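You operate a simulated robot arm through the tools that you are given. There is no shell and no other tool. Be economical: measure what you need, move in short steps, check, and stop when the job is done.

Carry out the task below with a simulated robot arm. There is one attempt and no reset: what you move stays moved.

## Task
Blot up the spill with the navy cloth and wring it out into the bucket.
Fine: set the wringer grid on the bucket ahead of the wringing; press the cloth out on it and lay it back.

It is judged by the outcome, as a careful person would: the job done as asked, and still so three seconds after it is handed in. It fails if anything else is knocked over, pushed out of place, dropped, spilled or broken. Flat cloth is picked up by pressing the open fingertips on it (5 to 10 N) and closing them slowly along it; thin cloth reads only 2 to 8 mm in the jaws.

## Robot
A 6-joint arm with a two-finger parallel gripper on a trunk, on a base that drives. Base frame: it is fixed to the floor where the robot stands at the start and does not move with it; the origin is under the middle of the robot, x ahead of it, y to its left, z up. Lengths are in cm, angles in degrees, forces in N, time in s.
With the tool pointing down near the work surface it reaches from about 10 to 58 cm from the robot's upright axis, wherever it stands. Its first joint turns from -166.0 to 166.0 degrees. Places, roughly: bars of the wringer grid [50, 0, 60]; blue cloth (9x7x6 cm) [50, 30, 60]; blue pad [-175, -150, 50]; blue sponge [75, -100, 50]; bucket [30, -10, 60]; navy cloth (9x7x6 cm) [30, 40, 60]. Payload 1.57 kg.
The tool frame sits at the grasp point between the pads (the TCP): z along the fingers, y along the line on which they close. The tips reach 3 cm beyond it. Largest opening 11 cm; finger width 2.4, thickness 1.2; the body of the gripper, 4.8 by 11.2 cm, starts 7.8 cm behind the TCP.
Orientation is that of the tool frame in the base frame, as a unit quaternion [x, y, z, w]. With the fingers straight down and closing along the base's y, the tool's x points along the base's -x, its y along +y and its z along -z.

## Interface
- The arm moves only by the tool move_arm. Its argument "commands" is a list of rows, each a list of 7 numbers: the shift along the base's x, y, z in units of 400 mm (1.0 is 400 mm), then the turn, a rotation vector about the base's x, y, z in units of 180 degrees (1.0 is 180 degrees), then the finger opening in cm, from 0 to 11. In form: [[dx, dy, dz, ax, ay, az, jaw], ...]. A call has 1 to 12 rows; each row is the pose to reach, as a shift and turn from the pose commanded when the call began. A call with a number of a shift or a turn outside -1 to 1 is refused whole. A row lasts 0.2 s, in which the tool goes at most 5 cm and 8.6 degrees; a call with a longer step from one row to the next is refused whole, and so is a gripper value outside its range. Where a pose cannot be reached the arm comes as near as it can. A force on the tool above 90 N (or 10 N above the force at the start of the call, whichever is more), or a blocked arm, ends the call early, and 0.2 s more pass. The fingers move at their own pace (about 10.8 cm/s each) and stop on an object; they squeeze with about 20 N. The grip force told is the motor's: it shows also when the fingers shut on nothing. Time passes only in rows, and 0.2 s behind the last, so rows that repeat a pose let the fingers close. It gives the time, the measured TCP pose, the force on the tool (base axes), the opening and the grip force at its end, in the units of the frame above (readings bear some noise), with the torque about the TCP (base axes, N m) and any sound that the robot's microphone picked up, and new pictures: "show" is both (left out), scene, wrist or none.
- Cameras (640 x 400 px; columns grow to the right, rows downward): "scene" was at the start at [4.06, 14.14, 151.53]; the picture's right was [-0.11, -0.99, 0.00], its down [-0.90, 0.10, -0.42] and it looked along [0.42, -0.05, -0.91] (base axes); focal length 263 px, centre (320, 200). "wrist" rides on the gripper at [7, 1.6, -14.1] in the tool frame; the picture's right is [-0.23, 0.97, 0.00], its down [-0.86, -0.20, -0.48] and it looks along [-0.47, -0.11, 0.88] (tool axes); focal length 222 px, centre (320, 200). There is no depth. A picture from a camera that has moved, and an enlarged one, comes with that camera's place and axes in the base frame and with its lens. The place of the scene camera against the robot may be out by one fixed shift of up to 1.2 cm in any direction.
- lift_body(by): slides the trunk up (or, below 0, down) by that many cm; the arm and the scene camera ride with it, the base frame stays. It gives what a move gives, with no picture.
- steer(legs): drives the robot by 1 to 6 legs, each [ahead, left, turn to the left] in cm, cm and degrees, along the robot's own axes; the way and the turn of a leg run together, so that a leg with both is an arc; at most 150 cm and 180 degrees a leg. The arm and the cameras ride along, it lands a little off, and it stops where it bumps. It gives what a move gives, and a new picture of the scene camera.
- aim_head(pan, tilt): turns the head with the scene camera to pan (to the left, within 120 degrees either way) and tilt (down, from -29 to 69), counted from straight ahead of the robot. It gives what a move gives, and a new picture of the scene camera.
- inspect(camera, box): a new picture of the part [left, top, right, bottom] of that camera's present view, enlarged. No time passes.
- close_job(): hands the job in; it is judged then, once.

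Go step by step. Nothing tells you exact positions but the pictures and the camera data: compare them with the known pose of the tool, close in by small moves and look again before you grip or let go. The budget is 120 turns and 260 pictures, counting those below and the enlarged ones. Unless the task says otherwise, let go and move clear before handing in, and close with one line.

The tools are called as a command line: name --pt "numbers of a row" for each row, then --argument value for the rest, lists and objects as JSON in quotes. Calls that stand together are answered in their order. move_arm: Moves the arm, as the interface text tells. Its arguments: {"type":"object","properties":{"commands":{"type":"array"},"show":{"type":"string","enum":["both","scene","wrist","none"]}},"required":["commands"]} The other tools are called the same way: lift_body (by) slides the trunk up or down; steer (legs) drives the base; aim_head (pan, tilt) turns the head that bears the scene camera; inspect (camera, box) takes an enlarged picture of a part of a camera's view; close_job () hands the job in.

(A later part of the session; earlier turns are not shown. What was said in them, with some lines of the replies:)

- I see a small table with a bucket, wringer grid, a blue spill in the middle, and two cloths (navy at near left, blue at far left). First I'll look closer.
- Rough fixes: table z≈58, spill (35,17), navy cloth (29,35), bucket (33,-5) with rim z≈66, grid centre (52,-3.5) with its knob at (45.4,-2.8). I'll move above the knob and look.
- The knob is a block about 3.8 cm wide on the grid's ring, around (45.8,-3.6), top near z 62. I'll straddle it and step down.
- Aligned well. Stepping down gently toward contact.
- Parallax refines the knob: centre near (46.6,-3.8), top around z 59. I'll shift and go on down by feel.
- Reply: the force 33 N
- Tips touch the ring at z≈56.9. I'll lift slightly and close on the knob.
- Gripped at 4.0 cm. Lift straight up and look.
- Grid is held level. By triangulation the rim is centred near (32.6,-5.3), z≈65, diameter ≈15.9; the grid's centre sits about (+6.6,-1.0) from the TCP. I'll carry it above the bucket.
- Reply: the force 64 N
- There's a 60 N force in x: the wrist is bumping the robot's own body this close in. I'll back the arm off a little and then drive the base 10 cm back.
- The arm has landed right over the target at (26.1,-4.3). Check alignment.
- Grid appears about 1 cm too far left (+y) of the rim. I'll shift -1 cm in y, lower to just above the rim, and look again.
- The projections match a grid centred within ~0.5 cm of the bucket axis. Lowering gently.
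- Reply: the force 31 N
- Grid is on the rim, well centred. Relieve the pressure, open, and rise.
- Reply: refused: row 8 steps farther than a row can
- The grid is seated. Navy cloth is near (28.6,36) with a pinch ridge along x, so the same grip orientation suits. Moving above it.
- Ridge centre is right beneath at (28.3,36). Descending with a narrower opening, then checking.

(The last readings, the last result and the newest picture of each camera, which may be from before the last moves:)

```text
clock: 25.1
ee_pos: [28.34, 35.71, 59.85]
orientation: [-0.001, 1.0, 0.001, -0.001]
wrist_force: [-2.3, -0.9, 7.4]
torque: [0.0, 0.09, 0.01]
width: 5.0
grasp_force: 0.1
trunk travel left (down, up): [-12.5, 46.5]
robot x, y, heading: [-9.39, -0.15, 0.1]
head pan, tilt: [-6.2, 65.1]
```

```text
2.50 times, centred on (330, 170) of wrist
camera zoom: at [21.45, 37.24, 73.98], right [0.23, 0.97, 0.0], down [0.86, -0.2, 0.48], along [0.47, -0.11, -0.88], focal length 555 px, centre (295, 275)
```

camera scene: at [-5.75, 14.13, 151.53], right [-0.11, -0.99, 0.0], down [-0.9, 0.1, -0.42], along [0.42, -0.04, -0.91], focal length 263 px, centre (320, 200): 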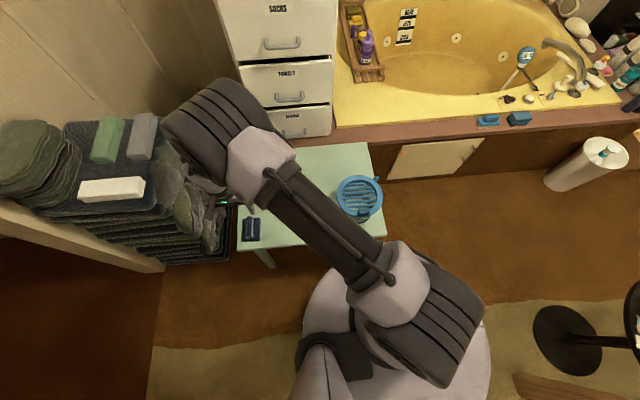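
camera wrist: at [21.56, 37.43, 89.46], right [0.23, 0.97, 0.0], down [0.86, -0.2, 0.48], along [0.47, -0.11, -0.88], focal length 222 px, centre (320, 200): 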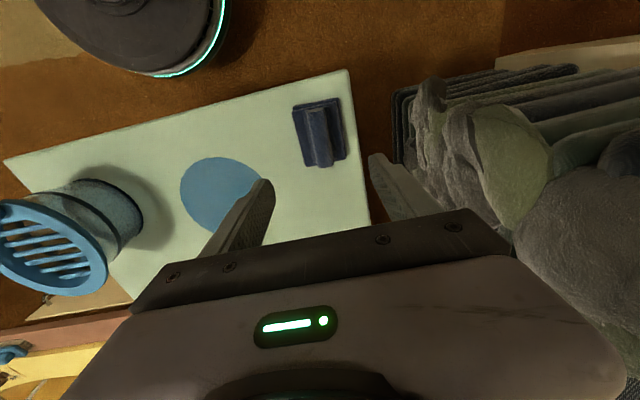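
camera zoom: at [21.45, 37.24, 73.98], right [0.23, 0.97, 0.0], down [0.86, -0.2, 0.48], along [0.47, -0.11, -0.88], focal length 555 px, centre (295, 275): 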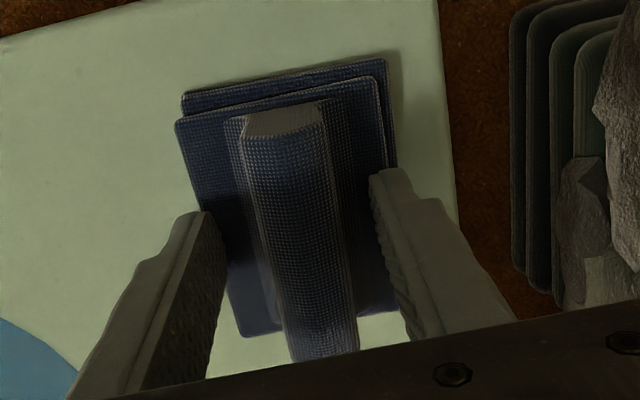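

Fingertips press the cloth with 7 N on either side of the ridge. Closing slowly.

move_arm --pt "0 0 0 0 0 0 4.5" --pt "0 0 0 0 0 0 4" --pt "0 0 0 0 0 0 3.5" --pt "0 0 0 0 0 0 3" --pt "0 0 0 0 0 0 2.5" --pt "0 0 0 0 0 0 2" --pt "0 0 0 0 0 0 1.5" --pt "0 0 0 0 0 0 1" --pt "0 0 0 0 0 0 0.5" --pt "0 0 0 0 0 0 0" --pt "0 0 0 0 0 0 0" --show "none"

inspect --camera "wrist" --box '[230, 90, 430, 250]'

```text
clock: 27.5
ee_pos: [28.52, 35.82, 59.87]
orientation: [0.0, 1.0, 0.0, 0.0]
wrist_force: [0.4, 4.6, 14.4]
torque: [0.07, 0.01, -0.15]
width: 2.38
grasp_force: 20.3
trunk travel left (down, up): [-12.5, 46.5]
robot x, y, heading: [-9.56, 0.07, 0.1]
head pan, tilt: [-6.2, 65.1]
```

```text
2.50 times, centred on (330, 170) of wrist
camera zoom: at [21.45, 37.24, 73.98], right [0.23, 0.97, 0.0], down [0.86, -0.2, 0.48], along [0.47, -0.11, -0.88], focal length 555 px, centre (295, 275)
```

zoom: 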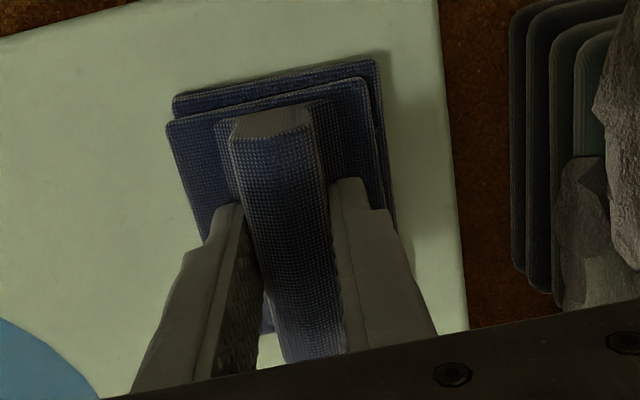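

Ridge gripped at 2.4 cm. Lift and check.

move_arm --pt "0 0 0.04 0 0 0 0" --pt "0 0 0.1 0 0 0 0" --pt "0 0 0.17 0 0 0 0" --pt "0 0 0.22 0 0 0 0" --pt "0 0 0.22 0 0 0 0"

```text
clock: 28.7
ee_pos: [28.31, 35.88, 68.41]
orientation: [0.0, 1.0, 0.0, 0.001]
wrist_force: [0.1, -0.3, -0.3]
torque: [-0.01, 0.0, 0.04]
width: 2.35
grasp_force: 20.3
trunk travel left (down, up): [-12.5, 46.5]
robot x, y, heading: [-9.98, -0.46, -0.1]
head pan, tilt: [-6.2, 65.1]
camera scene: at [-5.75, 14.14, 151.53], right [-0.11, -0.99, 0.0], down [-0.9, 0.1, -0.42], along [0.42, -0.04, -0.91], focal length 263 px, centre (320, 200)
camera wrist: at [21.4, 37.4, 82.66], right [0.23, 0.97, 0.0], down [0.86, -0.2, 0.48], along [0.47, -0.11, -0.88], focal length 222 px, centre (320, 200)
```

scene: 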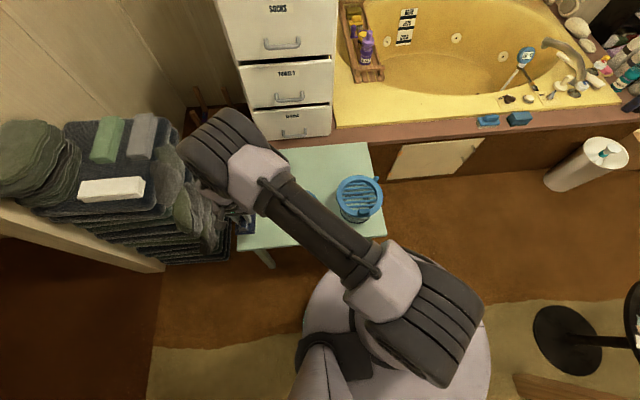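
wrist: 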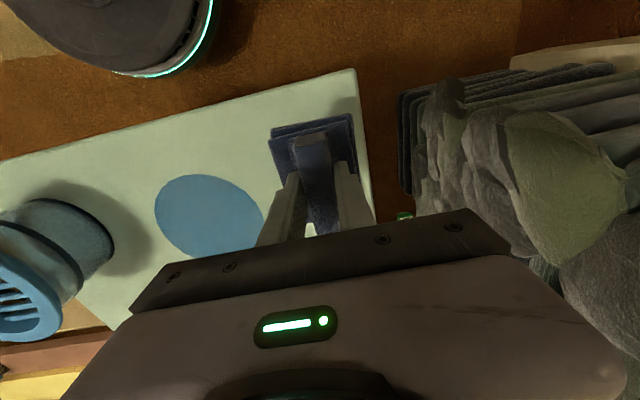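

Cloth is held. Spill is centred about (35.5,17.3), diameter ~16 cm. I'll dab in a 2×3 pattern, starting with the near-left spot.

move_arm --pt "0.03 -0.11 0 0 0 0 0" --pt "0.06 -0.22 0 0 0 0 0" --pt "0.08 -0.325 -0.04 0 0 0 0" --pt "0.08 -0.325 -0.12 0 0 0 0" --pt "0.08 -0.325 -0.18 0 0 0 0" --pt "0.08 -0.325 -0.2 0 0 0 0"

```text
clock: 30.1
ee_pos: [31.59, 22.73, 60.38]
orientation: [-0.001, 1.0, 0.0, 0.0]
wrist_force: [-0.1, -0.7, -0.3]
torque: [-0.01, 0.04, 0.04]
width: 2.31
grasp_force: 20.6
trunk travel left (down, up): [-12.5, 46.5]
robot x, y, heading: [-9.51, 0.08, 0.2]
head pan, tilt: [-6.2, 65.1]
camera scene: at [-5.75, 14.13, 151.53], right [-0.11, -0.99, 0.0], down [-0.9, 0.1, -0.42], along [0.42, -0.04, -0.91], focal length 263 px, centre (320, 200)
camera wrist: at [24.6, 24.3, 74.62], right [0.23, 0.97, 0.0], down [0.86, -0.2, 0.48], along [0.47, -0.11, -0.88], focal length 222 px, centre (320, 200)
```

scene: 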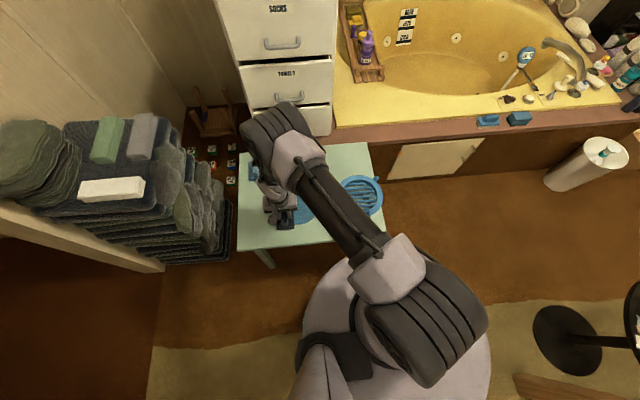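
wrist: 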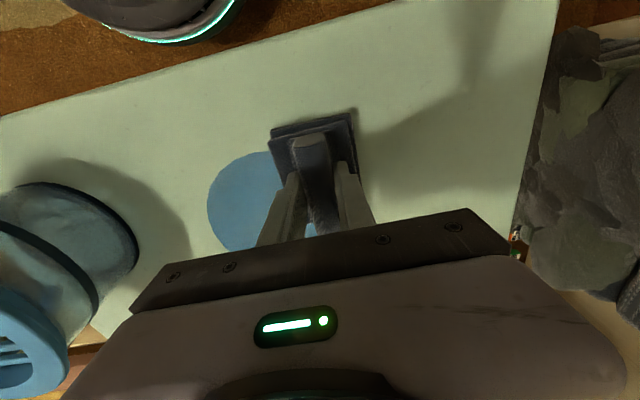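

move_arm --pt "0 0 -0.008 0 0 0 0" --pt "0 0 -0.016 0 0 0 0" --pt "0 0 -0.02 0 0 0 0" --pt "0 0 -0.02 0 0 0 0" --show "none"

```text
clock: 31.1
ee_pos: [31.69, 22.76, 59.73]
orientation: [-0.001, 1.0, 0.001, 0.001]
wrist_force: [2.4, -1.6, 15.5]
torque: [-0.14, 0.06, -0.04]
width: 2.31
grasp_force: 20.0
trunk travel left (down, up): [-12.5, 46.5]
robot x, y, heading: [-9.95, 0.04, 0.0]
head pan, tilt: [-6.2, 65.1]
```

Good contact (15 N). Next dabs.

move_arm --pt "0 0 0 0 0 0 0" --pt "0 0 0.05 0 0 0 0" --pt "0.1 0 0.05 0 0 0 0" --pt "0.195 0 0.05 0 0 0 0" --pt "0.195 0 0.01 0 0 0 0" --pt "0.195 0 0 0 0 0 0" --pt "0.195 0 0 0 0 0 0" --pt "0.195 0 0 0 0 0 0"

inspect --camera "wrist" --box '[190, 90, 430, 260]'

```text
clock: 32.9
ee_pos: [39.5, 22.83, 59.78]
orientation: [-0.001, 1.0, 0.001, 0.001]
wrist_force: [1.7, 1.6, 27.8]
torque: [-0.05, 0.18, -0.03]
width: 2.31
grasp_force: 19.6
trunk travel left (down, up): [-12.5, 46.5]
robot x, y, heading: [-9.46, 0.13, -0.0]
head pan, tilt: [-6.2, 65.1]
camera scene: at [-5.96, 14.04, 151.57], right [-0.11, -0.99, 0.0], down [-0.9, 0.1, -0.42], along [0.42, -0.04, -0.91], focal length 263 px, centre (320, 200)
camera wrist: at [32.36, 24.32, 73.98], right [0.22, 0.97, 0.0], down [0.85, -0.2, 0.48], along [0.47, -0.11, -0.88], focal length 222 px, centre (320, 200)
```

scene: 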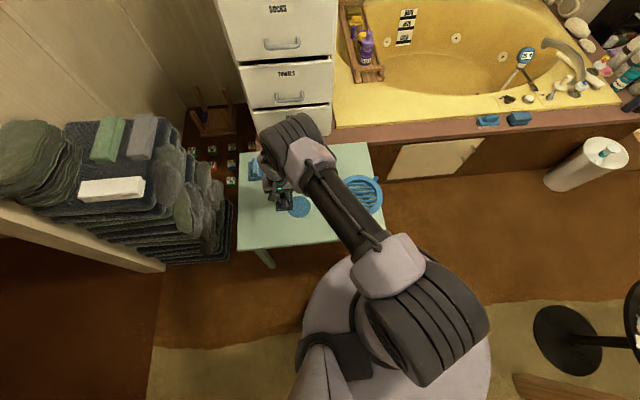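
wrist: 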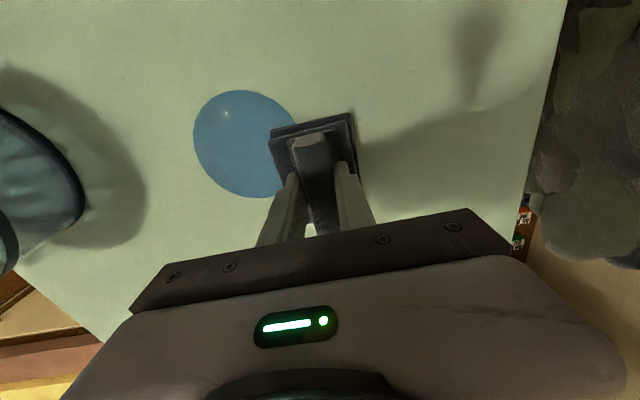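

```text
2.35 times, centred on (310, 175) of wrist
camera zoom: at [32.36, 24.32, 73.98], right [0.22, 0.97, 0.0], down [0.85, -0.2, 0.48], along [0.47, -0.11, -0.88], focal length 523 px, centre (344, 259)
```

zoom: 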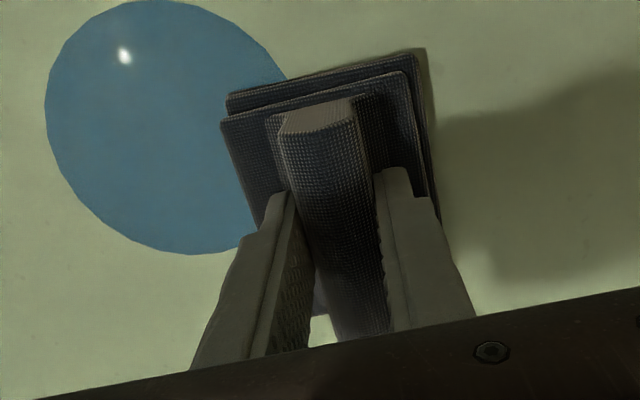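

The spill shrinks with each blot (radius now ≈4.5 cm about (35.5,17.1)). Blot at its centre.

move_arm --pt "0 0 0.05 0 0 0 0" --pt "-0.05 -0.07 0.05 0 0 0 0" --pt "-0.1 -0.142 0.05 0 0 0 0" --pt "-0.1 -0.142 0.01 0 0 0 0" --pt "-0.1 -0.142 0 0 0 0 0" --pt "-0.1 -0.142 0 0 0 0 0" --pt "-0.1 -0.142 0 0 0 0 0" --pt "-0.1 -0.142 0 0 0 0 0" --pt "-0.1 -0.142 0.06 0 0 0 0" --pt "-0.1 -0.142 0.16 0 0 0 0"

```text
clock: 35.1
ee_pos: [35.35, 17.25, 66.1]
orientation: [-0.001, 1.0, 0.0, 0.0]
wrist_force: [0.3, -0.8, -0.7]
torque: [-0.04, 0.03, 0.0]
width: 2.32
grasp_force: 19.7
trunk travel left (down, up): [-12.5, 46.5]
robot x, y, heading: [-9.96, -0.09, 0.0]
head pan, tilt: [-6.2, 65.1]
camera scene: at [-5.77, 14.12, 151.53], right [-0.11, -0.99, 0.0], down [-0.9, 0.1, -0.42], along [0.42, -0.04, -0.91], focal length 263 px, centre (320, 200)
camera wrist: at [28.39, 18.75, 80.3], right [0.23, 0.97, 0.0], down [0.86, -0.2, 0.48], along [0.47, -0.11, -0.88], focal length 222 px, centre (320, 200)
```

scene: 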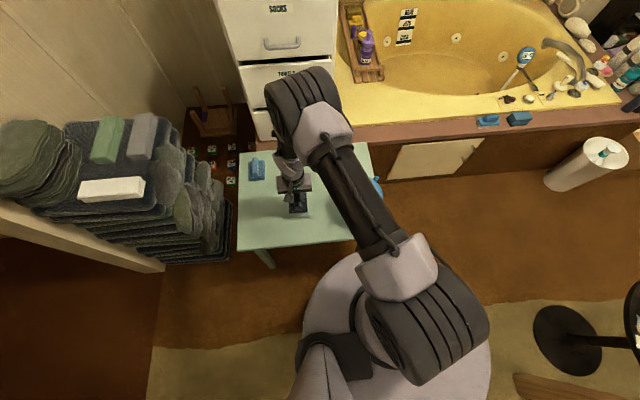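
wrist: 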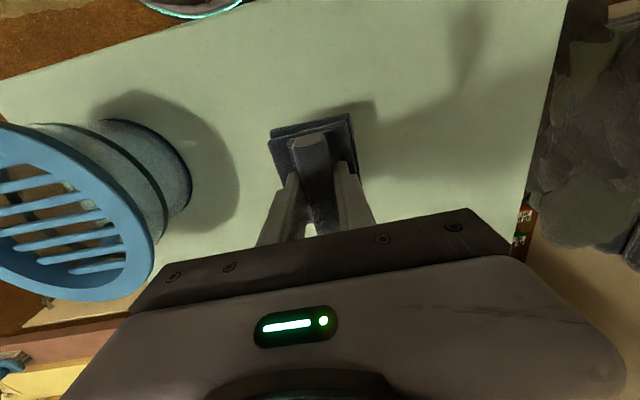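

The spill spot looks clear; I'll rise, move over the grid, and check the table on the way.

move_arm --pt "0 0 0.1 0 0 0 0" --pt "0 0 0.2 0 0 0 0" --pt "0 -0.1 0.25 0 0 0 0" --pt "-0.01 -0.2 0.25 0 0 0 0" --pt "-0.02 -0.3 0.25 0 0 0 0" --pt "-0.03 -0.4 0.25 0 0 0 0" --pt "-0.04 -0.5 0.25 0 0 0 0" --pt "-0.05 -0.564 0.25 0 0 0 0" --pt "-0.05 -0.564 0.25 0 0 0 0"

inspect --camera "scene" --box '[230, 140, 400, 250]'

inspect --camera "wrist" --box '[210, 60, 450, 250]'

```text
clock: 37.1
ee_pos: [33.57, -5.57, 76.37]
orientation: [-0.001, 1.0, 0.0, 0.0]
wrist_force: [0.4, 0.3, -0.2]
torque: [0.01, 0.05, 0.0]
width: 2.33
grasp_force: 19.8
trunk travel left (down, up): [-12.5, 46.5]
robot x, y, heading: [-9.84, 0.31, -0.1]
head pan, tilt: [-6.2, 65.1]
camera scene: at [-5.75, 14.13, 151.53], right [-0.11, -0.99, 0.0], down [-0.9, 0.1, -0.42], along [0.42, -0.04, -0.91], focal length 263 px, centre (320, 200)
camera wrist: at [26.53, -4.01, 90.56], right [0.22, 0.97, 0.0], down [0.86, -0.2, 0.48], along [0.47, -0.11, -0.88], focal length 222 px, centre (320, 200)
```

scene: 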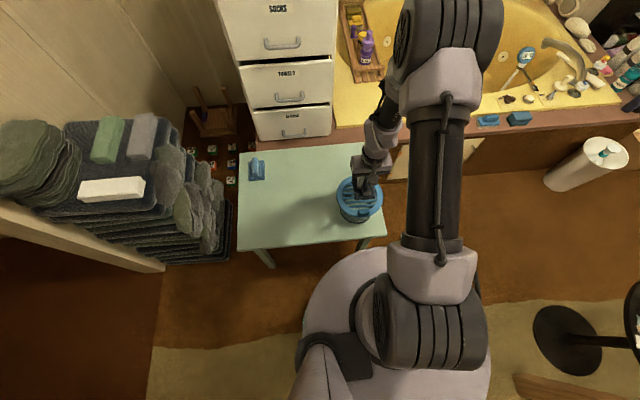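
wrist: 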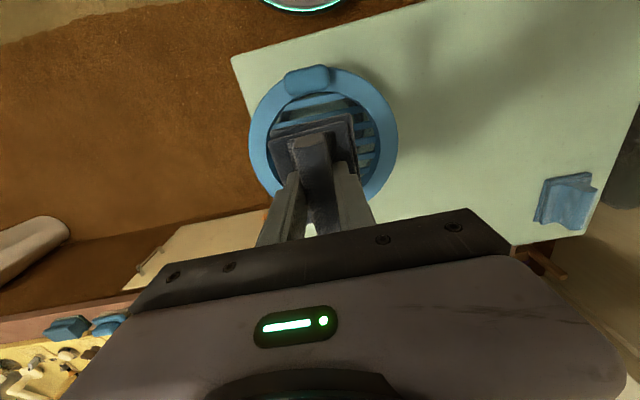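

```text
3.64 times, centred on (315, 195) of scene
camera zoom: at [-5.75, 14.13, 151.53], right [-0.11, -0.99, 0.0], down [-0.9, 0.1, -0.42], along [0.42, -0.04, -0.91], focal length 958 px, centre (338, 218)
```

zoom: 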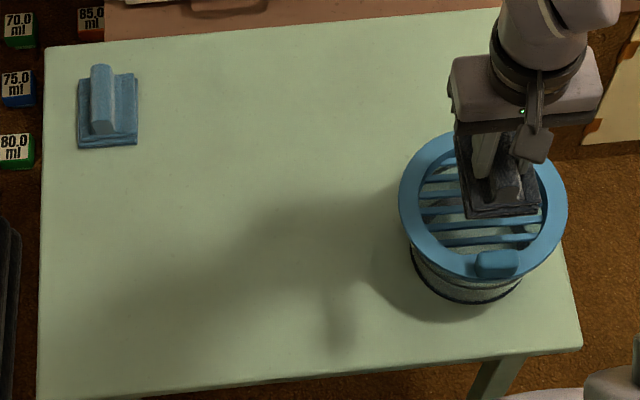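

```text
2.11 times, centred on (330, 155) of wrist
camera zoom: at [26.53, -4.01, 90.56], right [0.22, 0.97, 0.0], down [0.86, -0.2, 0.48], along [0.47, -0.11, -0.88], focal length 468 px, centre (299, 295)
```

zoom: 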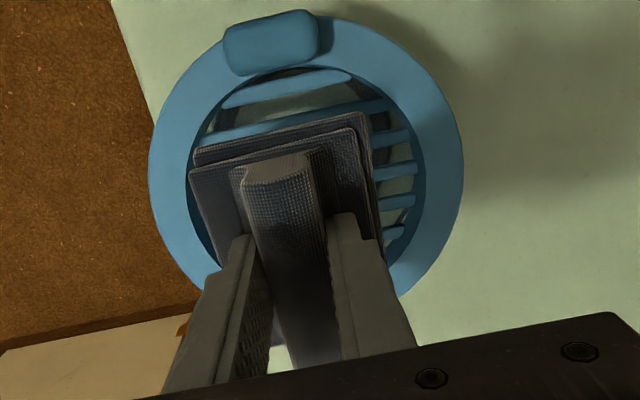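

The table is clean. The grid's centre is about (32.5,-5). I'll shift to (33,-5) and press down on the bars.

move_arm --pt "-0.012 0.014 -0.05 0 0 0 0" --pt "-0.012 0.014 -0.1 0 0 0 0" --pt "-0.012 0.014 -0.13 0 0 0 0" --pt "-0.012 0.014 -0.145 0 0 0 0" --pt "-0.012 0.014 -0.16 0 0 0 0" --show "none"

inspect --camera "scene" --box '[320, 150, 400, 240]'

```text
clock: 38.3
ee_pos: [33.32, -5.08, 70.34]
orientation: [-0.001, 1.0, -0.001, 0.007]
wrist_force: [-3.0, -2.1, 43.3]
torque: [0.59, 1.8, -0.01]
width: 2.39
grasp_force: 20.3
trunk travel left (down, up): [-12.5, 46.5]
robot x, y, heading: [-9.9, 0.04, 0.2]
head pan, tilt: [-6.2, 65.1]
stopped in row 5: the force on the tool passed its limit at 102 N (the readings are from after the stop); the commanded pose is now the measured one
```

```text
4.44 times, centred on (360, 195) of scene
camera zoom: at [-6.07, 14.15, 151.55], right [-0.11, -0.99, 0.0], down [-0.9, 0.1, -0.42], along [0.42, -0.04, -0.91], focal length 1170 px, centre (142, 222)
```

zoom: 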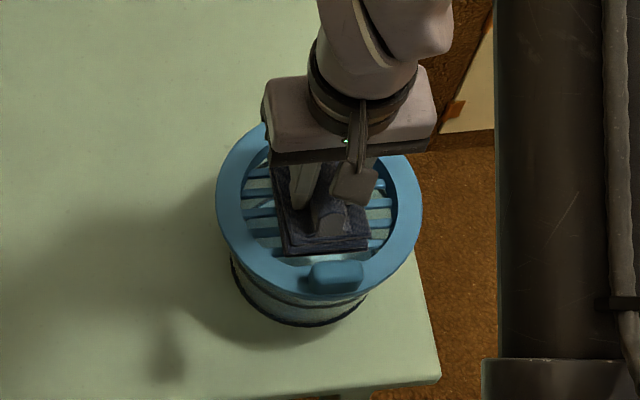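

Contact on the bars at about z 70.3, too abrupt. I'll ease up, recentre slightly, and press more gently, holding it.

move_arm --pt "0 0 0.015 0 0 0 0" --pt "-0.015 0 0.02 0 0 0 0" --pt "-0.015 0 0.012 0 0 0 0" --pt "-0.015 0 0.008 0 0 0 0" --pt "-0.015 0 0.004 0 0 0 0" --pt "-0.015 0 0.002 0 0 0 0" --pt "-0.015 0 0.002 0 0 0 0" --pt "-0.015 0 0.002 0 0 0 0" --show "none"

inspect --camera "scene" --box '[320, 150, 400, 240]'

inspect --camera "wrist" --box '[210, 60, 450, 250]'

```text
clock: 40.1
ee_pos: [32.72, -5.05, 70.38]
orientation: [-0.003, 1.0, -0.001, 0.006]
wrist_force: [5.4, 3.2, 41.6]
torque: [0.09, 0.98, -0.07]
width: 2.32
grasp_force: 19.9
trunk travel left (down, up): [-12.5, 46.5]
robot x, y, heading: [-9.96, 0.1, 0.3]
head pan, tilt: [-6.2, 65.1]
```

```text
4.44 times, centred on (360, 195) of scene
camera zoom: at [-5.98, 14.2, 151.55], right [-0.11, -0.99, 0.0], down [-0.9, 0.1, -0.42], along [0.42, -0.04, -0.91], focal length 1170 px, centre (142, 222)
```

zoom: 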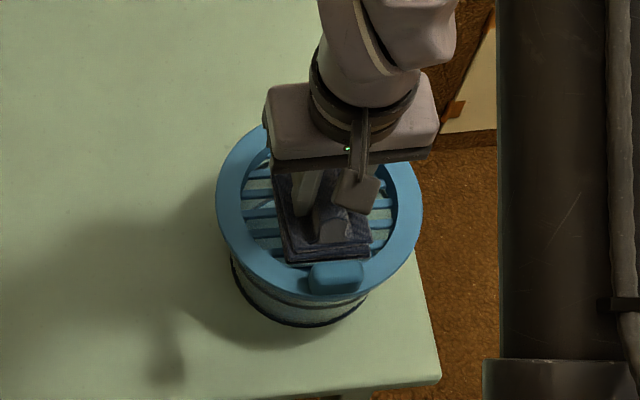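

```text
2.11 times, centred on (330, 155) of wrist
camera zoom: at [25.63, -3.52, 84.53], right [0.22, 0.97, 0.0], down [0.85, -0.2, 0.49], along [0.48, -0.11, -0.87], focal length 468 px, centre (299, 295)
```

zoom: 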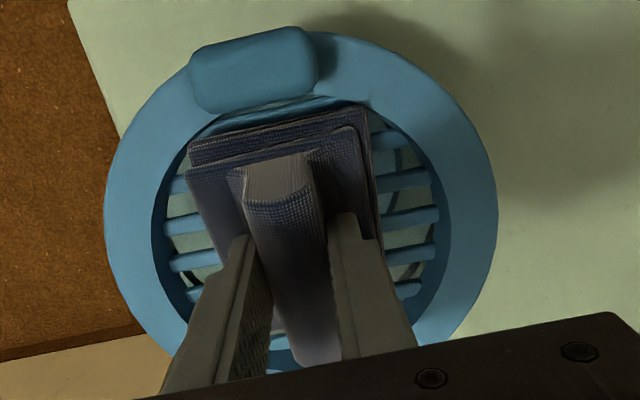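

The cloth's colour is lightening, so it's giving up its water. I'll press a bit harder and hold, twice.

move_arm --pt "0 0 -0.004 0 0 0 0" --pt "0 0 -0.004 0 0 0 0" --pt "0 0 -0.004 0 0 0 0" --pt "0 0 -0.004 0 0 0 0" --pt "0 0 -0.004 0 0 0 0" --pt "0 0 0.01 0 0 0 0" --pt "0 0 0.002 0 0 0 0" --pt "0 0 -0.004 0 0 0 0" --pt "0 0 -0.004 0 0 0 0" --pt "0 0 -0.004 0 0 0 0" --pt "0 0 -0.004 0 0 0 0" --show "none"

inspect --camera "wrist" --box '[210, 60, 450, 250]'

```text
clock: 42.5
ee_pos: [32.7, -5.03, 70.32]
orientation: [0.0, 1.0, -0.001, 0.007]
wrist_force: [9.5, 4.1, 76.0]
torque: [0.65, 0.9, 0.01]
width: 2.32
grasp_force: 20.2
trunk travel left (down, up): [-12.5, 46.5]
robot x, y, heading: [-9.86, 0.16, 0.2]
head pan, tilt: [-6.2, 65.1]
```

```text
2.11 times, centred on (330, 155) of wrist
camera zoom: at [25.55, -3.49, 84.48], right [0.22, 0.97, 0.0], down [0.85, -0.2, 0.49], along [0.48, -0.11, -0.87], focal length 468 px, centre (299, 295)
```

zoom: 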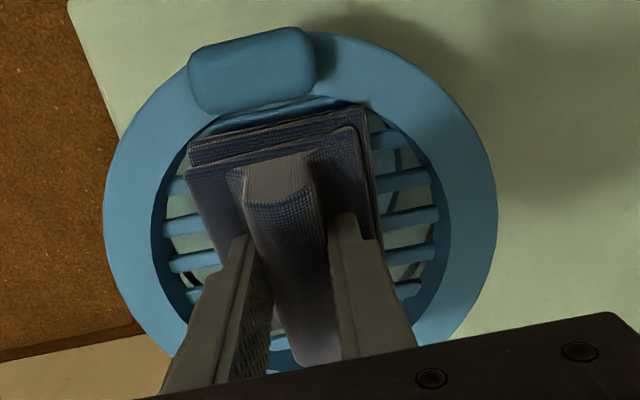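

Pressed firmly at ~76 N. Lift off and look at cloth and bucket.

move_arm --pt "0 0 0.01 0 0 0 0" --pt "0 0 0.05 0 0 0 0" --pt "0 0 0.12 0 0 0 0" --pt "0 0.02 0.2 0 0 0 0" --pt "0 0.12 0.22 0 0 0 0" --pt "0 0.24 0.22 0 0 0 0" --pt "0 0.36 0.22 0 0 0 0" --pt "0 0.36 0.22 0 0 0 0"

inspect --camera "scene" --box '[230, 140, 400, 250]'

inspect --camera "wrist" --box '[140, 60, 450, 260]'

```text
clock: 44.3
ee_pos: [32.7, 9.34, 78.94]
orientation: [-0.001, 1.0, -0.001, 0.004]
wrist_force: [-0.6, 0.3, -1.1]
torque: [0.0, -0.03, 0.01]
width: 2.35
grasp_force: 20.1
trunk travel left (down, up): [-12.5, 46.5]
robot x, y, heading: [-9.95, 0.03, 0.3]
head pan, tilt: [-6.2, 65.1]
camera scene: at [-5.74, 14.15, 151.53], right [-0.11, -0.99, 0.0], down [-0.9, 0.1, -0.42], along [0.42, -0.04, -0.91], focal length 263 px, centre (320, 200)
camera wrist: at [25.62, 10.9, 93.09], right [0.23, 0.97, 0.0], down [0.85, -0.2, 0.49], along [0.47, -0.11, -0.87], focal length 222 px, centre (320, 200)
```

scene: 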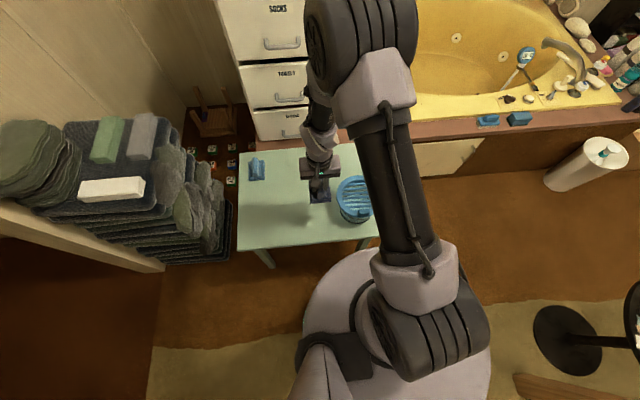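
wrist: 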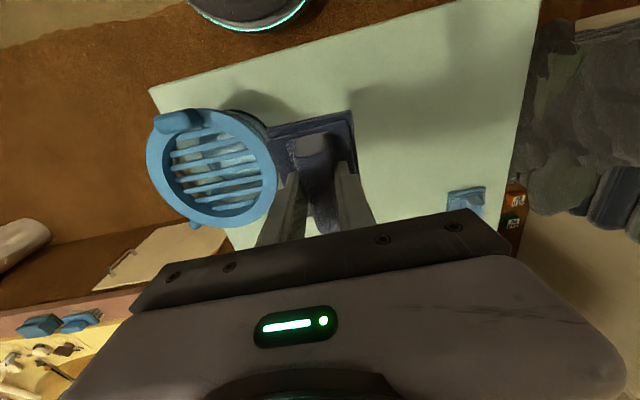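

```text
3.64 times, centred on (315, 195) of scene
camera zoom: at [-5.74, 14.15, 151.53], right [-0.11, -0.99, 0.0], down [-0.9, 0.1, -0.42], along [0.42, -0.04, -0.91], focal length 958 px, centre (338, 218)
```

zoom: 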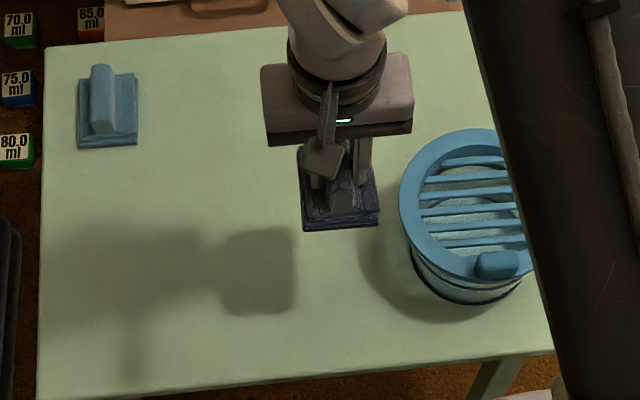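

```text
2.00 times, centred on (295, 160) of wrist
camera zoom: at [25.62, 10.9, 93.09], right [0.23, 0.97, 0.0], down [0.85, -0.2, 0.49], along [0.47, -0.11, -0.87], focal length 444 px, centre (370, 280)
```

zoom: 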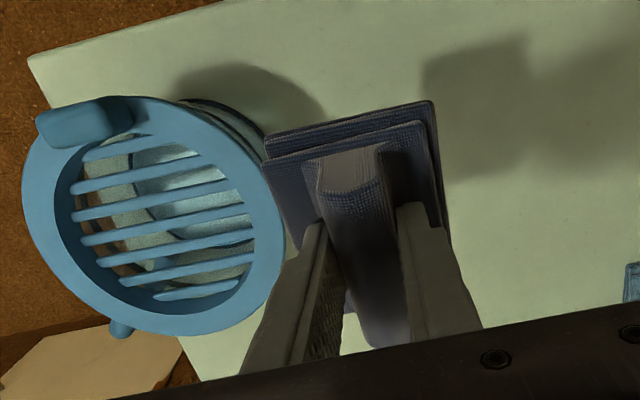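

inspect --camera "wrist" --box '[145, 100, 285, 235]'

inspect --camera "scene" --box '[295, 165, 375, 230]'

```text
2.96 times, centred on (215, 168) of wrist
camera zoom: at [25.62, 10.9, 93.09], right [0.23, 0.97, 0.0], down [0.85, -0.2, 0.49], along [0.47, -0.11, -0.87], focal length 658 px, centre (631, 296)
```

zoom: 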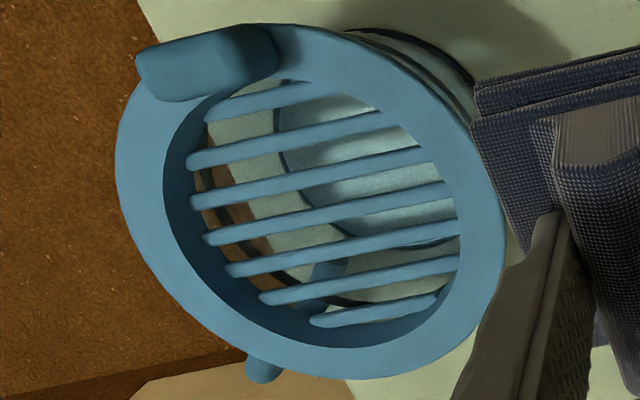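

```text
6.15 times, centred on (335, 198) of scene
camera zoom: at [-5.74, 14.15, 151.53], right [-0.11, -0.99, 0.0], down [-0.9, 0.1, -0.42], along [0.42, -0.04, -0.91], focal length 1621 px, centre (228, 215)
```

zoom: 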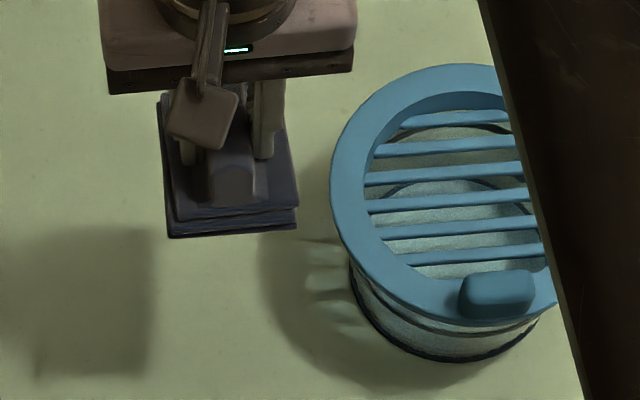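

There is a faint pool in the bucket. One more firm press to be thorough, then compare the pool.

move_arm --pt "0 -0.12 0 0 0 0 0" --pt "0 -0.24 0 0 0 0 0" --pt "0 -0.36 0 0 0 0 0" --pt "0 -0.36 -0.08 0 0 0 0" --pt "0 -0.36 -0.15 0 0 0 0" --pt "0 -0.36 -0.19 0 0 0 0" --pt "0 -0.36 -0.205 0 0 0 0" --pt "0 -0.36 -0.211 0 0 0 0" --pt "0 -0.36 -0.217 0 0 0 0" --pt "0 -0.36 -0.22 0 0 0 0" --pt "0 -0.36 -0.22 0 0 0 0" --show "none"

```text
clock: 46.7
ee_pos: [32.73, -5.13, 70.35]
orientation: [-0.001, 1.0, -0.001, 0.009]
wrist_force: [8.7, -4.5, 72.7]
torque: [0.07, 0.37, -0.02]
width: 2.35
grasp_force: 20.5
trunk travel left (down, up): [-12.5, 46.5]
robot x, y, heading: [-9.63, -0.05, 0.3]
head pan, tilt: [-6.2, 65.1]
```

move_arm --pt "0 0 0 0 0 0 0" --pt "0 0 0 0 0 0 0" --pt "0 0 0 0 0 0 0" --pt "0 0 0 0 0 0 0" --pt "0 0 0.05 0 0 0 0" --pt "0 0 0.12 0 0 0 0" --pt "0 0.02 0.2 0 0 0 0" --pt "0 0.12 0.22 0 0 0 0" --pt "0 0.24 0.22 0 0 0 0" --pt "0 0.36 0.22 0 0 0 0" --pt "0 0.36 0.22 0 0 0 0" --show "none"

inspect --camera "wrist" --box '[145, 100, 285, 235]'

inspect --camera "scene" --box '[230, 140, 400, 250]'

```text
clock: 49.1
ee_pos: [32.46, 9.33, 78.87]
orientation: [-0.001, 1.0, -0.001, 0.004]
wrist_force: [-0.6, 0.5, -1.8]
torque: [-0.04, 0.0, 0.0]
width: 2.34
grasp_force: 19.4
trunk travel left (down, up): [-12.5, 46.5]
robot x, y, heading: [-10.19, -0.0, 0.0]
head pan, tilt: [-6.2, 65.1]
```

```text
2.96 times, centred on (215, 168) of wrist
camera zoom: at [25.4, 10.8, 92.97], right [0.23, 0.97, 0.0], down [0.85, -0.2, 0.49], along [0.47, -0.11, -0.87], focal length 658 px, centre (631, 296)
```

zoom: 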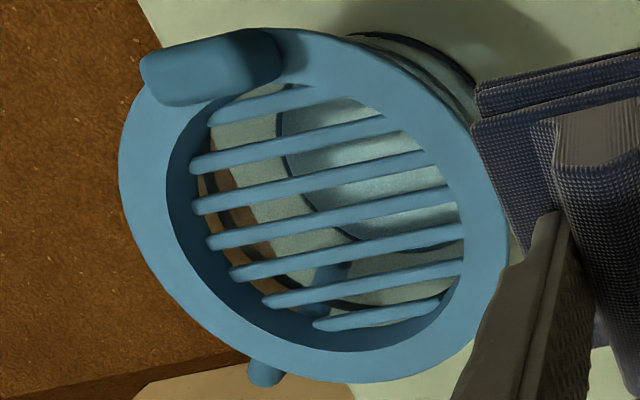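

```text
3.64 times, centred on (315, 195) of scene
camera zoom: at [-5.74, 14.15, 151.53], right [-0.11, -0.99, 0.0], down [-0.9, 0.1, -0.42], along [0.42, -0.04, -0.91], focal length 958 px, centre (338, 218)
```

zoom: 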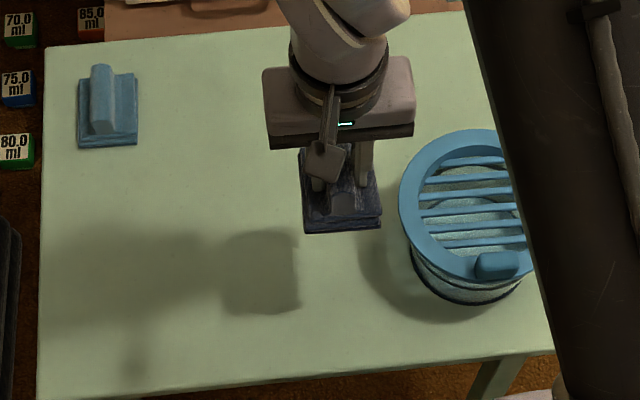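

The pool is unchanged, so it's wrung out. Now carry the cloth back to its place at (28.5,35.8).

move_arm --pt "-0.01 0.11 0 0 0 0 0" --pt "-0.03 0.22 0 0 0 0 0" --pt "-0.05 0.33 0 0 0 0 0" --pt "-0.07 0.44 -0.02 0 0 0 0" --pt "-0.09 0.55 -0.05 0 0 0 0" --pt "-0.1 0.662 -0.1 0 0 0 0" --pt "-0.1 0.662 -0.2 0 0 0 0" --pt "-0.1 0.662 -0.3 0 0 0 0" --pt "-0.1 0.662 -0.36 0 0 0 0" --pt "-0.1 0.662 -0.42 0 0 0 0" --pt "-0.1 0.662 -0.44 0 0 0 0" --pt "-0.1 0.662 -0.44 0 0 0 0"

inspect --camera "wrist" --box '[230, 90, 430, 250]'

```text
clock: 51.7
ee_pos: [28.63, 35.87, 61.31]
orientation: [-0.001, 1.0, 0.0, 0.004]
wrist_force: [-0.6, 0.5, -0.9]
torque: [0.0, -0.01, -0.04]
width: 2.35
grasp_force: 19.7
trunk travel left (down, up): [-12.5, 46.5]
robot x, y, heading: [-9.64, -0.04, 0.1]
head pan, tilt: [-6.2, 65.1]
camera scene: at [-5.75, 14.14, 151.53], right [-0.11, -0.99, 0.0], down [-0.9, 0.1, -0.42], along [0.42, -0.04, -0.91], focal length 263 px, centre (320, 200)
camera wrist: at [21.56, 37.41, 75.43], right [0.22, 0.97, 0.0], down [0.85, -0.2, 0.49], along [0.47, -0.11, -0.87], focal length 222 px, centre (320, 200)
```

scene: 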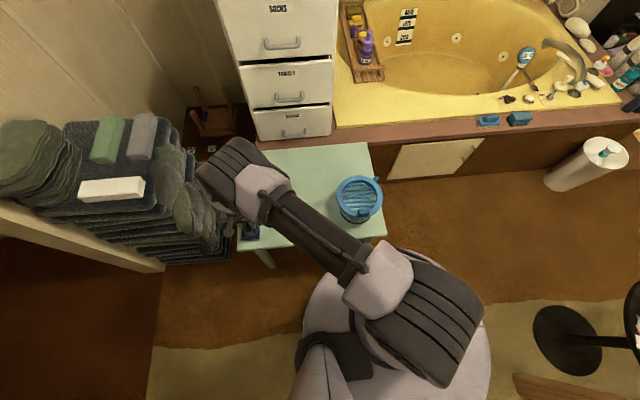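
wrist: 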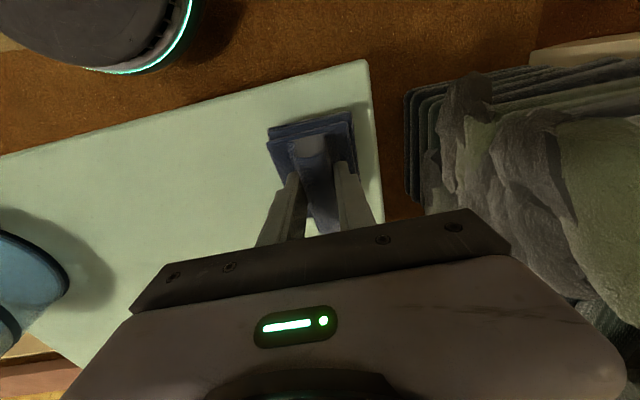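

```text
2.50 times, centred on (330, 170) of wrist
camera zoom: at [21.56, 37.41, 75.43], right [0.22, 0.97, 0.0], down [0.85, -0.2, 0.49], along [0.47, -0.11, -0.87], focal length 555 px, centre (295, 275)
```

zoom: 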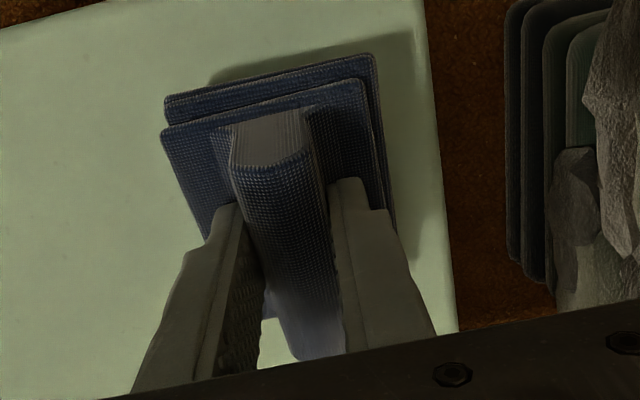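

move_arm --pt "0 0 -0.01 0 0 0 0" --pt "0 0 -0.02 0 0 0 0" --pt "0 0 -0.03 0 0 0 0" --pt "0 0 -0.036 0 0 0 0" --pt "0 0 -0.036 0 0 0 0" --show "none"

```text
clock: 52.9
ee_pos: [28.66, 35.73, 59.97]
orientation: [-0.002, 1.0, 0.001, 0.005]
wrist_force: [-6.1, 1.8, 16.7]
torque: [0.1, -0.55, 0.14]
width: 2.28
grasp_force: 20.2
trunk travel left (down, up): [-12.5, 46.5]
robot x, y, heading: [-9.93, 0.21, 0.0]
head pan, tilt: [-6.2, 65.1]
```

Resting on the table at about the original height (17 N). Opening slowly and rising.

move_arm --pt "0 0 0.003 0 0 0 2.6" --pt "0 0 0.005 0 0 0 3.2" --pt "0 0 0.005 0 0 0 4" --pt "0 0 0.005 0 0 0 4.8" --pt "0 0 0.005 0 0 0 5" --pt "0 0 0.04 0 0 0 5" --pt "0 0 0.1 0 0 0 5" --pt "0 0 0.2 0 0 0 5" --pt "0 0 0.3 0 0 0 5" --pt "0 0 0.4 0 0 0 5" --pt "0 0 0.4 0 0 0 5"

inspect --camera "wrist" --box '[230, 90, 430, 250]'

```text
clock: 55.3
ee_pos: [28.66, 35.87, 75.71]
orientation: [-0.001, 1.0, -0.001, 0.004]
wrist_force: [0.3, -0.4, -0.7]
torque: [0.02, 0.01, -0.04]
width: 5.01
grasp_force: 0.1
trunk travel left (down, up): [-12.5, 46.5]
robot x, y, heading: [-9.56, 0.01, 0.1]
head pan, tilt: [-6.2, 65.1]
camera scene: at [-5.75, 14.14, 151.53], right [-0.11, -0.99, 0.0], down [-0.9, 0.1, -0.42], along [0.42, -0.04, -0.91], focal length 263 px, centre (320, 200)
camera wrist: at [21.69, 37.38, 89.84], right [0.22, 0.97, 0.0], down [0.85, -0.2, 0.49], along [0.47, -0.11, -0.87], focal length 222 px, centre (320, 200)
```

scene: 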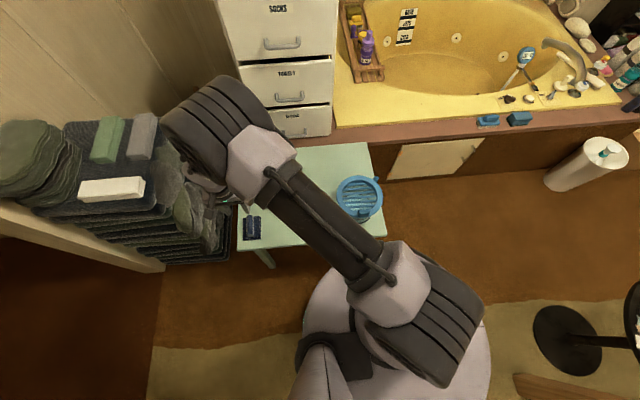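
wrist: 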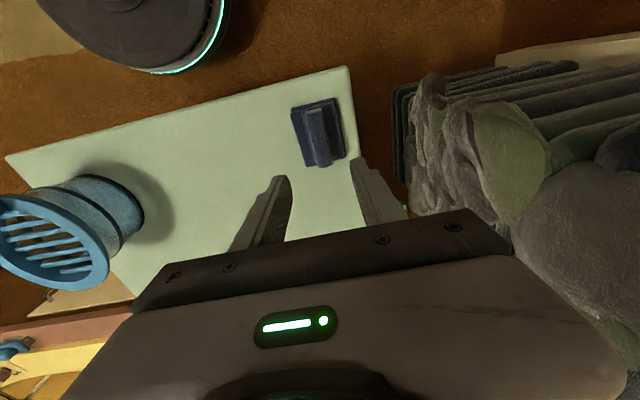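

```text
2.50 times, centred on (330, 170) of wrist
camera zoom: at [21.69, 37.38, 89.84], right [0.22, 0.97, 0.0], down [0.85, -0.2, 0.49], along [0.47, -0.11, -0.87], focal length 555 px, centre (295, 275)
```

zoom: 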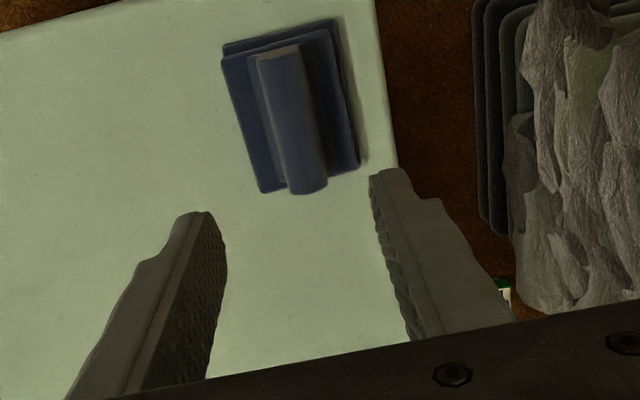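

The cloth lies where it was. I'll bring the arm clear and take a last look at the table.

move_arm --pt "0 0 0.1 0 0 0 5" --pt "0.05 -0.08 0.15 0 0 0 5" --pt "0.1 -0.18 0.2 0 0 0 5" --pt "0.1 -0.29 0.25 0 0 0 5" --pt "0.1 -0.4 0.28 0 0 0 5" --pt "0.1 -0.4 0.28 0 0 0 5" --show "scene"

inspect --camera "scene" --box '[230, 140, 400, 250]'

inspect --camera "wrist" --box '[130, 40, 550, 260]'

```text
clock: 56.7
ee_pos: [32.6, 19.4, 87.03]
orientation: [-0.002, 1.0, -0.001, 0.004]
wrist_force: [0.4, 0.2, 0.4]
torque: [0.03, -0.02, -0.02]
width: 5.02
grasp_force: 0.1
trunk travel left (down, up): [-12.5, 46.5]
robot x, y, heading: [-10.05, -0.04, 0.4]
head pan, tilt: [-6.2, 65.1]
camera scene: at [-5.75, 14.14, 151.53], right [-0.11, -0.99, 0.0], down [-0.9, 0.1, -0.42], along [0.42, -0.04, -0.91], focal length 263 px, centre (320, 200)
```

scene: 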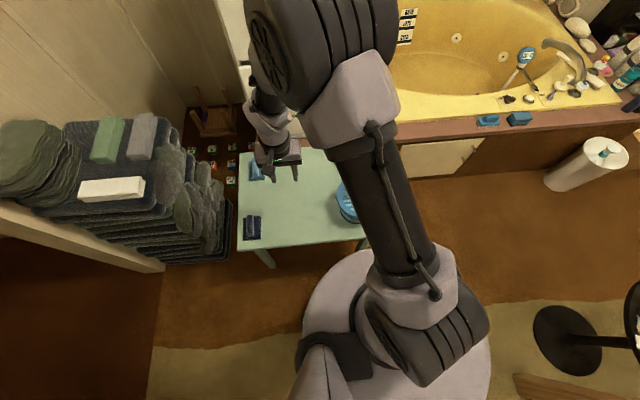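

```text
3.64 times, centred on (315, 195) of scene
camera zoom: at [-5.75, 14.14, 151.53], right [-0.11, -0.99, 0.0], down [-0.9, 0.1, -0.42], along [0.42, -0.04, -0.91], focal length 958 px, centre (338, 218)
```

zoom: 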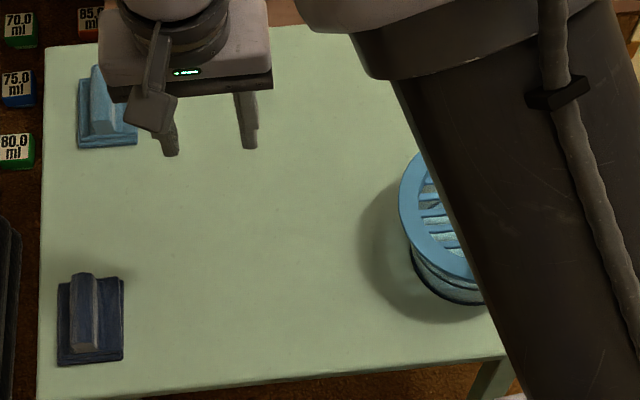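

```text
1.52 times, centred on (340, 150) of wrist
camera zoom: at [25.59, 21.05, 101.14], right [0.22, 0.97, 0.0], down [0.85, -0.2, 0.49], along [0.47, -0.11, -0.87], focal length 338 px, centre (290, 276)
```

zoom: 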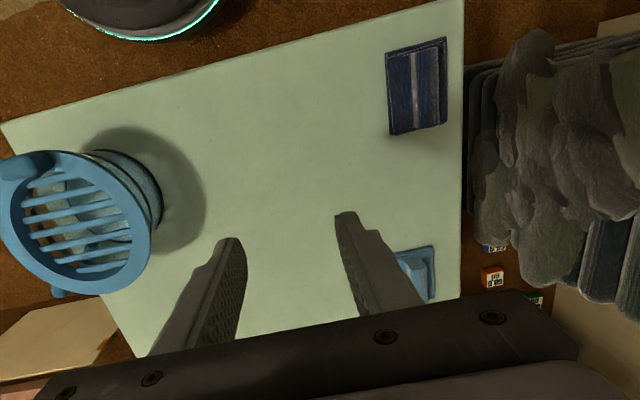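

The table is dry, the water is in the bucket with the grid set on top, and the navy cloth is back in its place. The arm is clear, so I'm handing in.

close_job

```text
The job is handed in.
```

The spill is blotted up, the navy cloth is wrung out through the grid into the bucket, and the cloth is back in its place; I took "lay it back" to mean the cloth, so the grid stays on the bucket.
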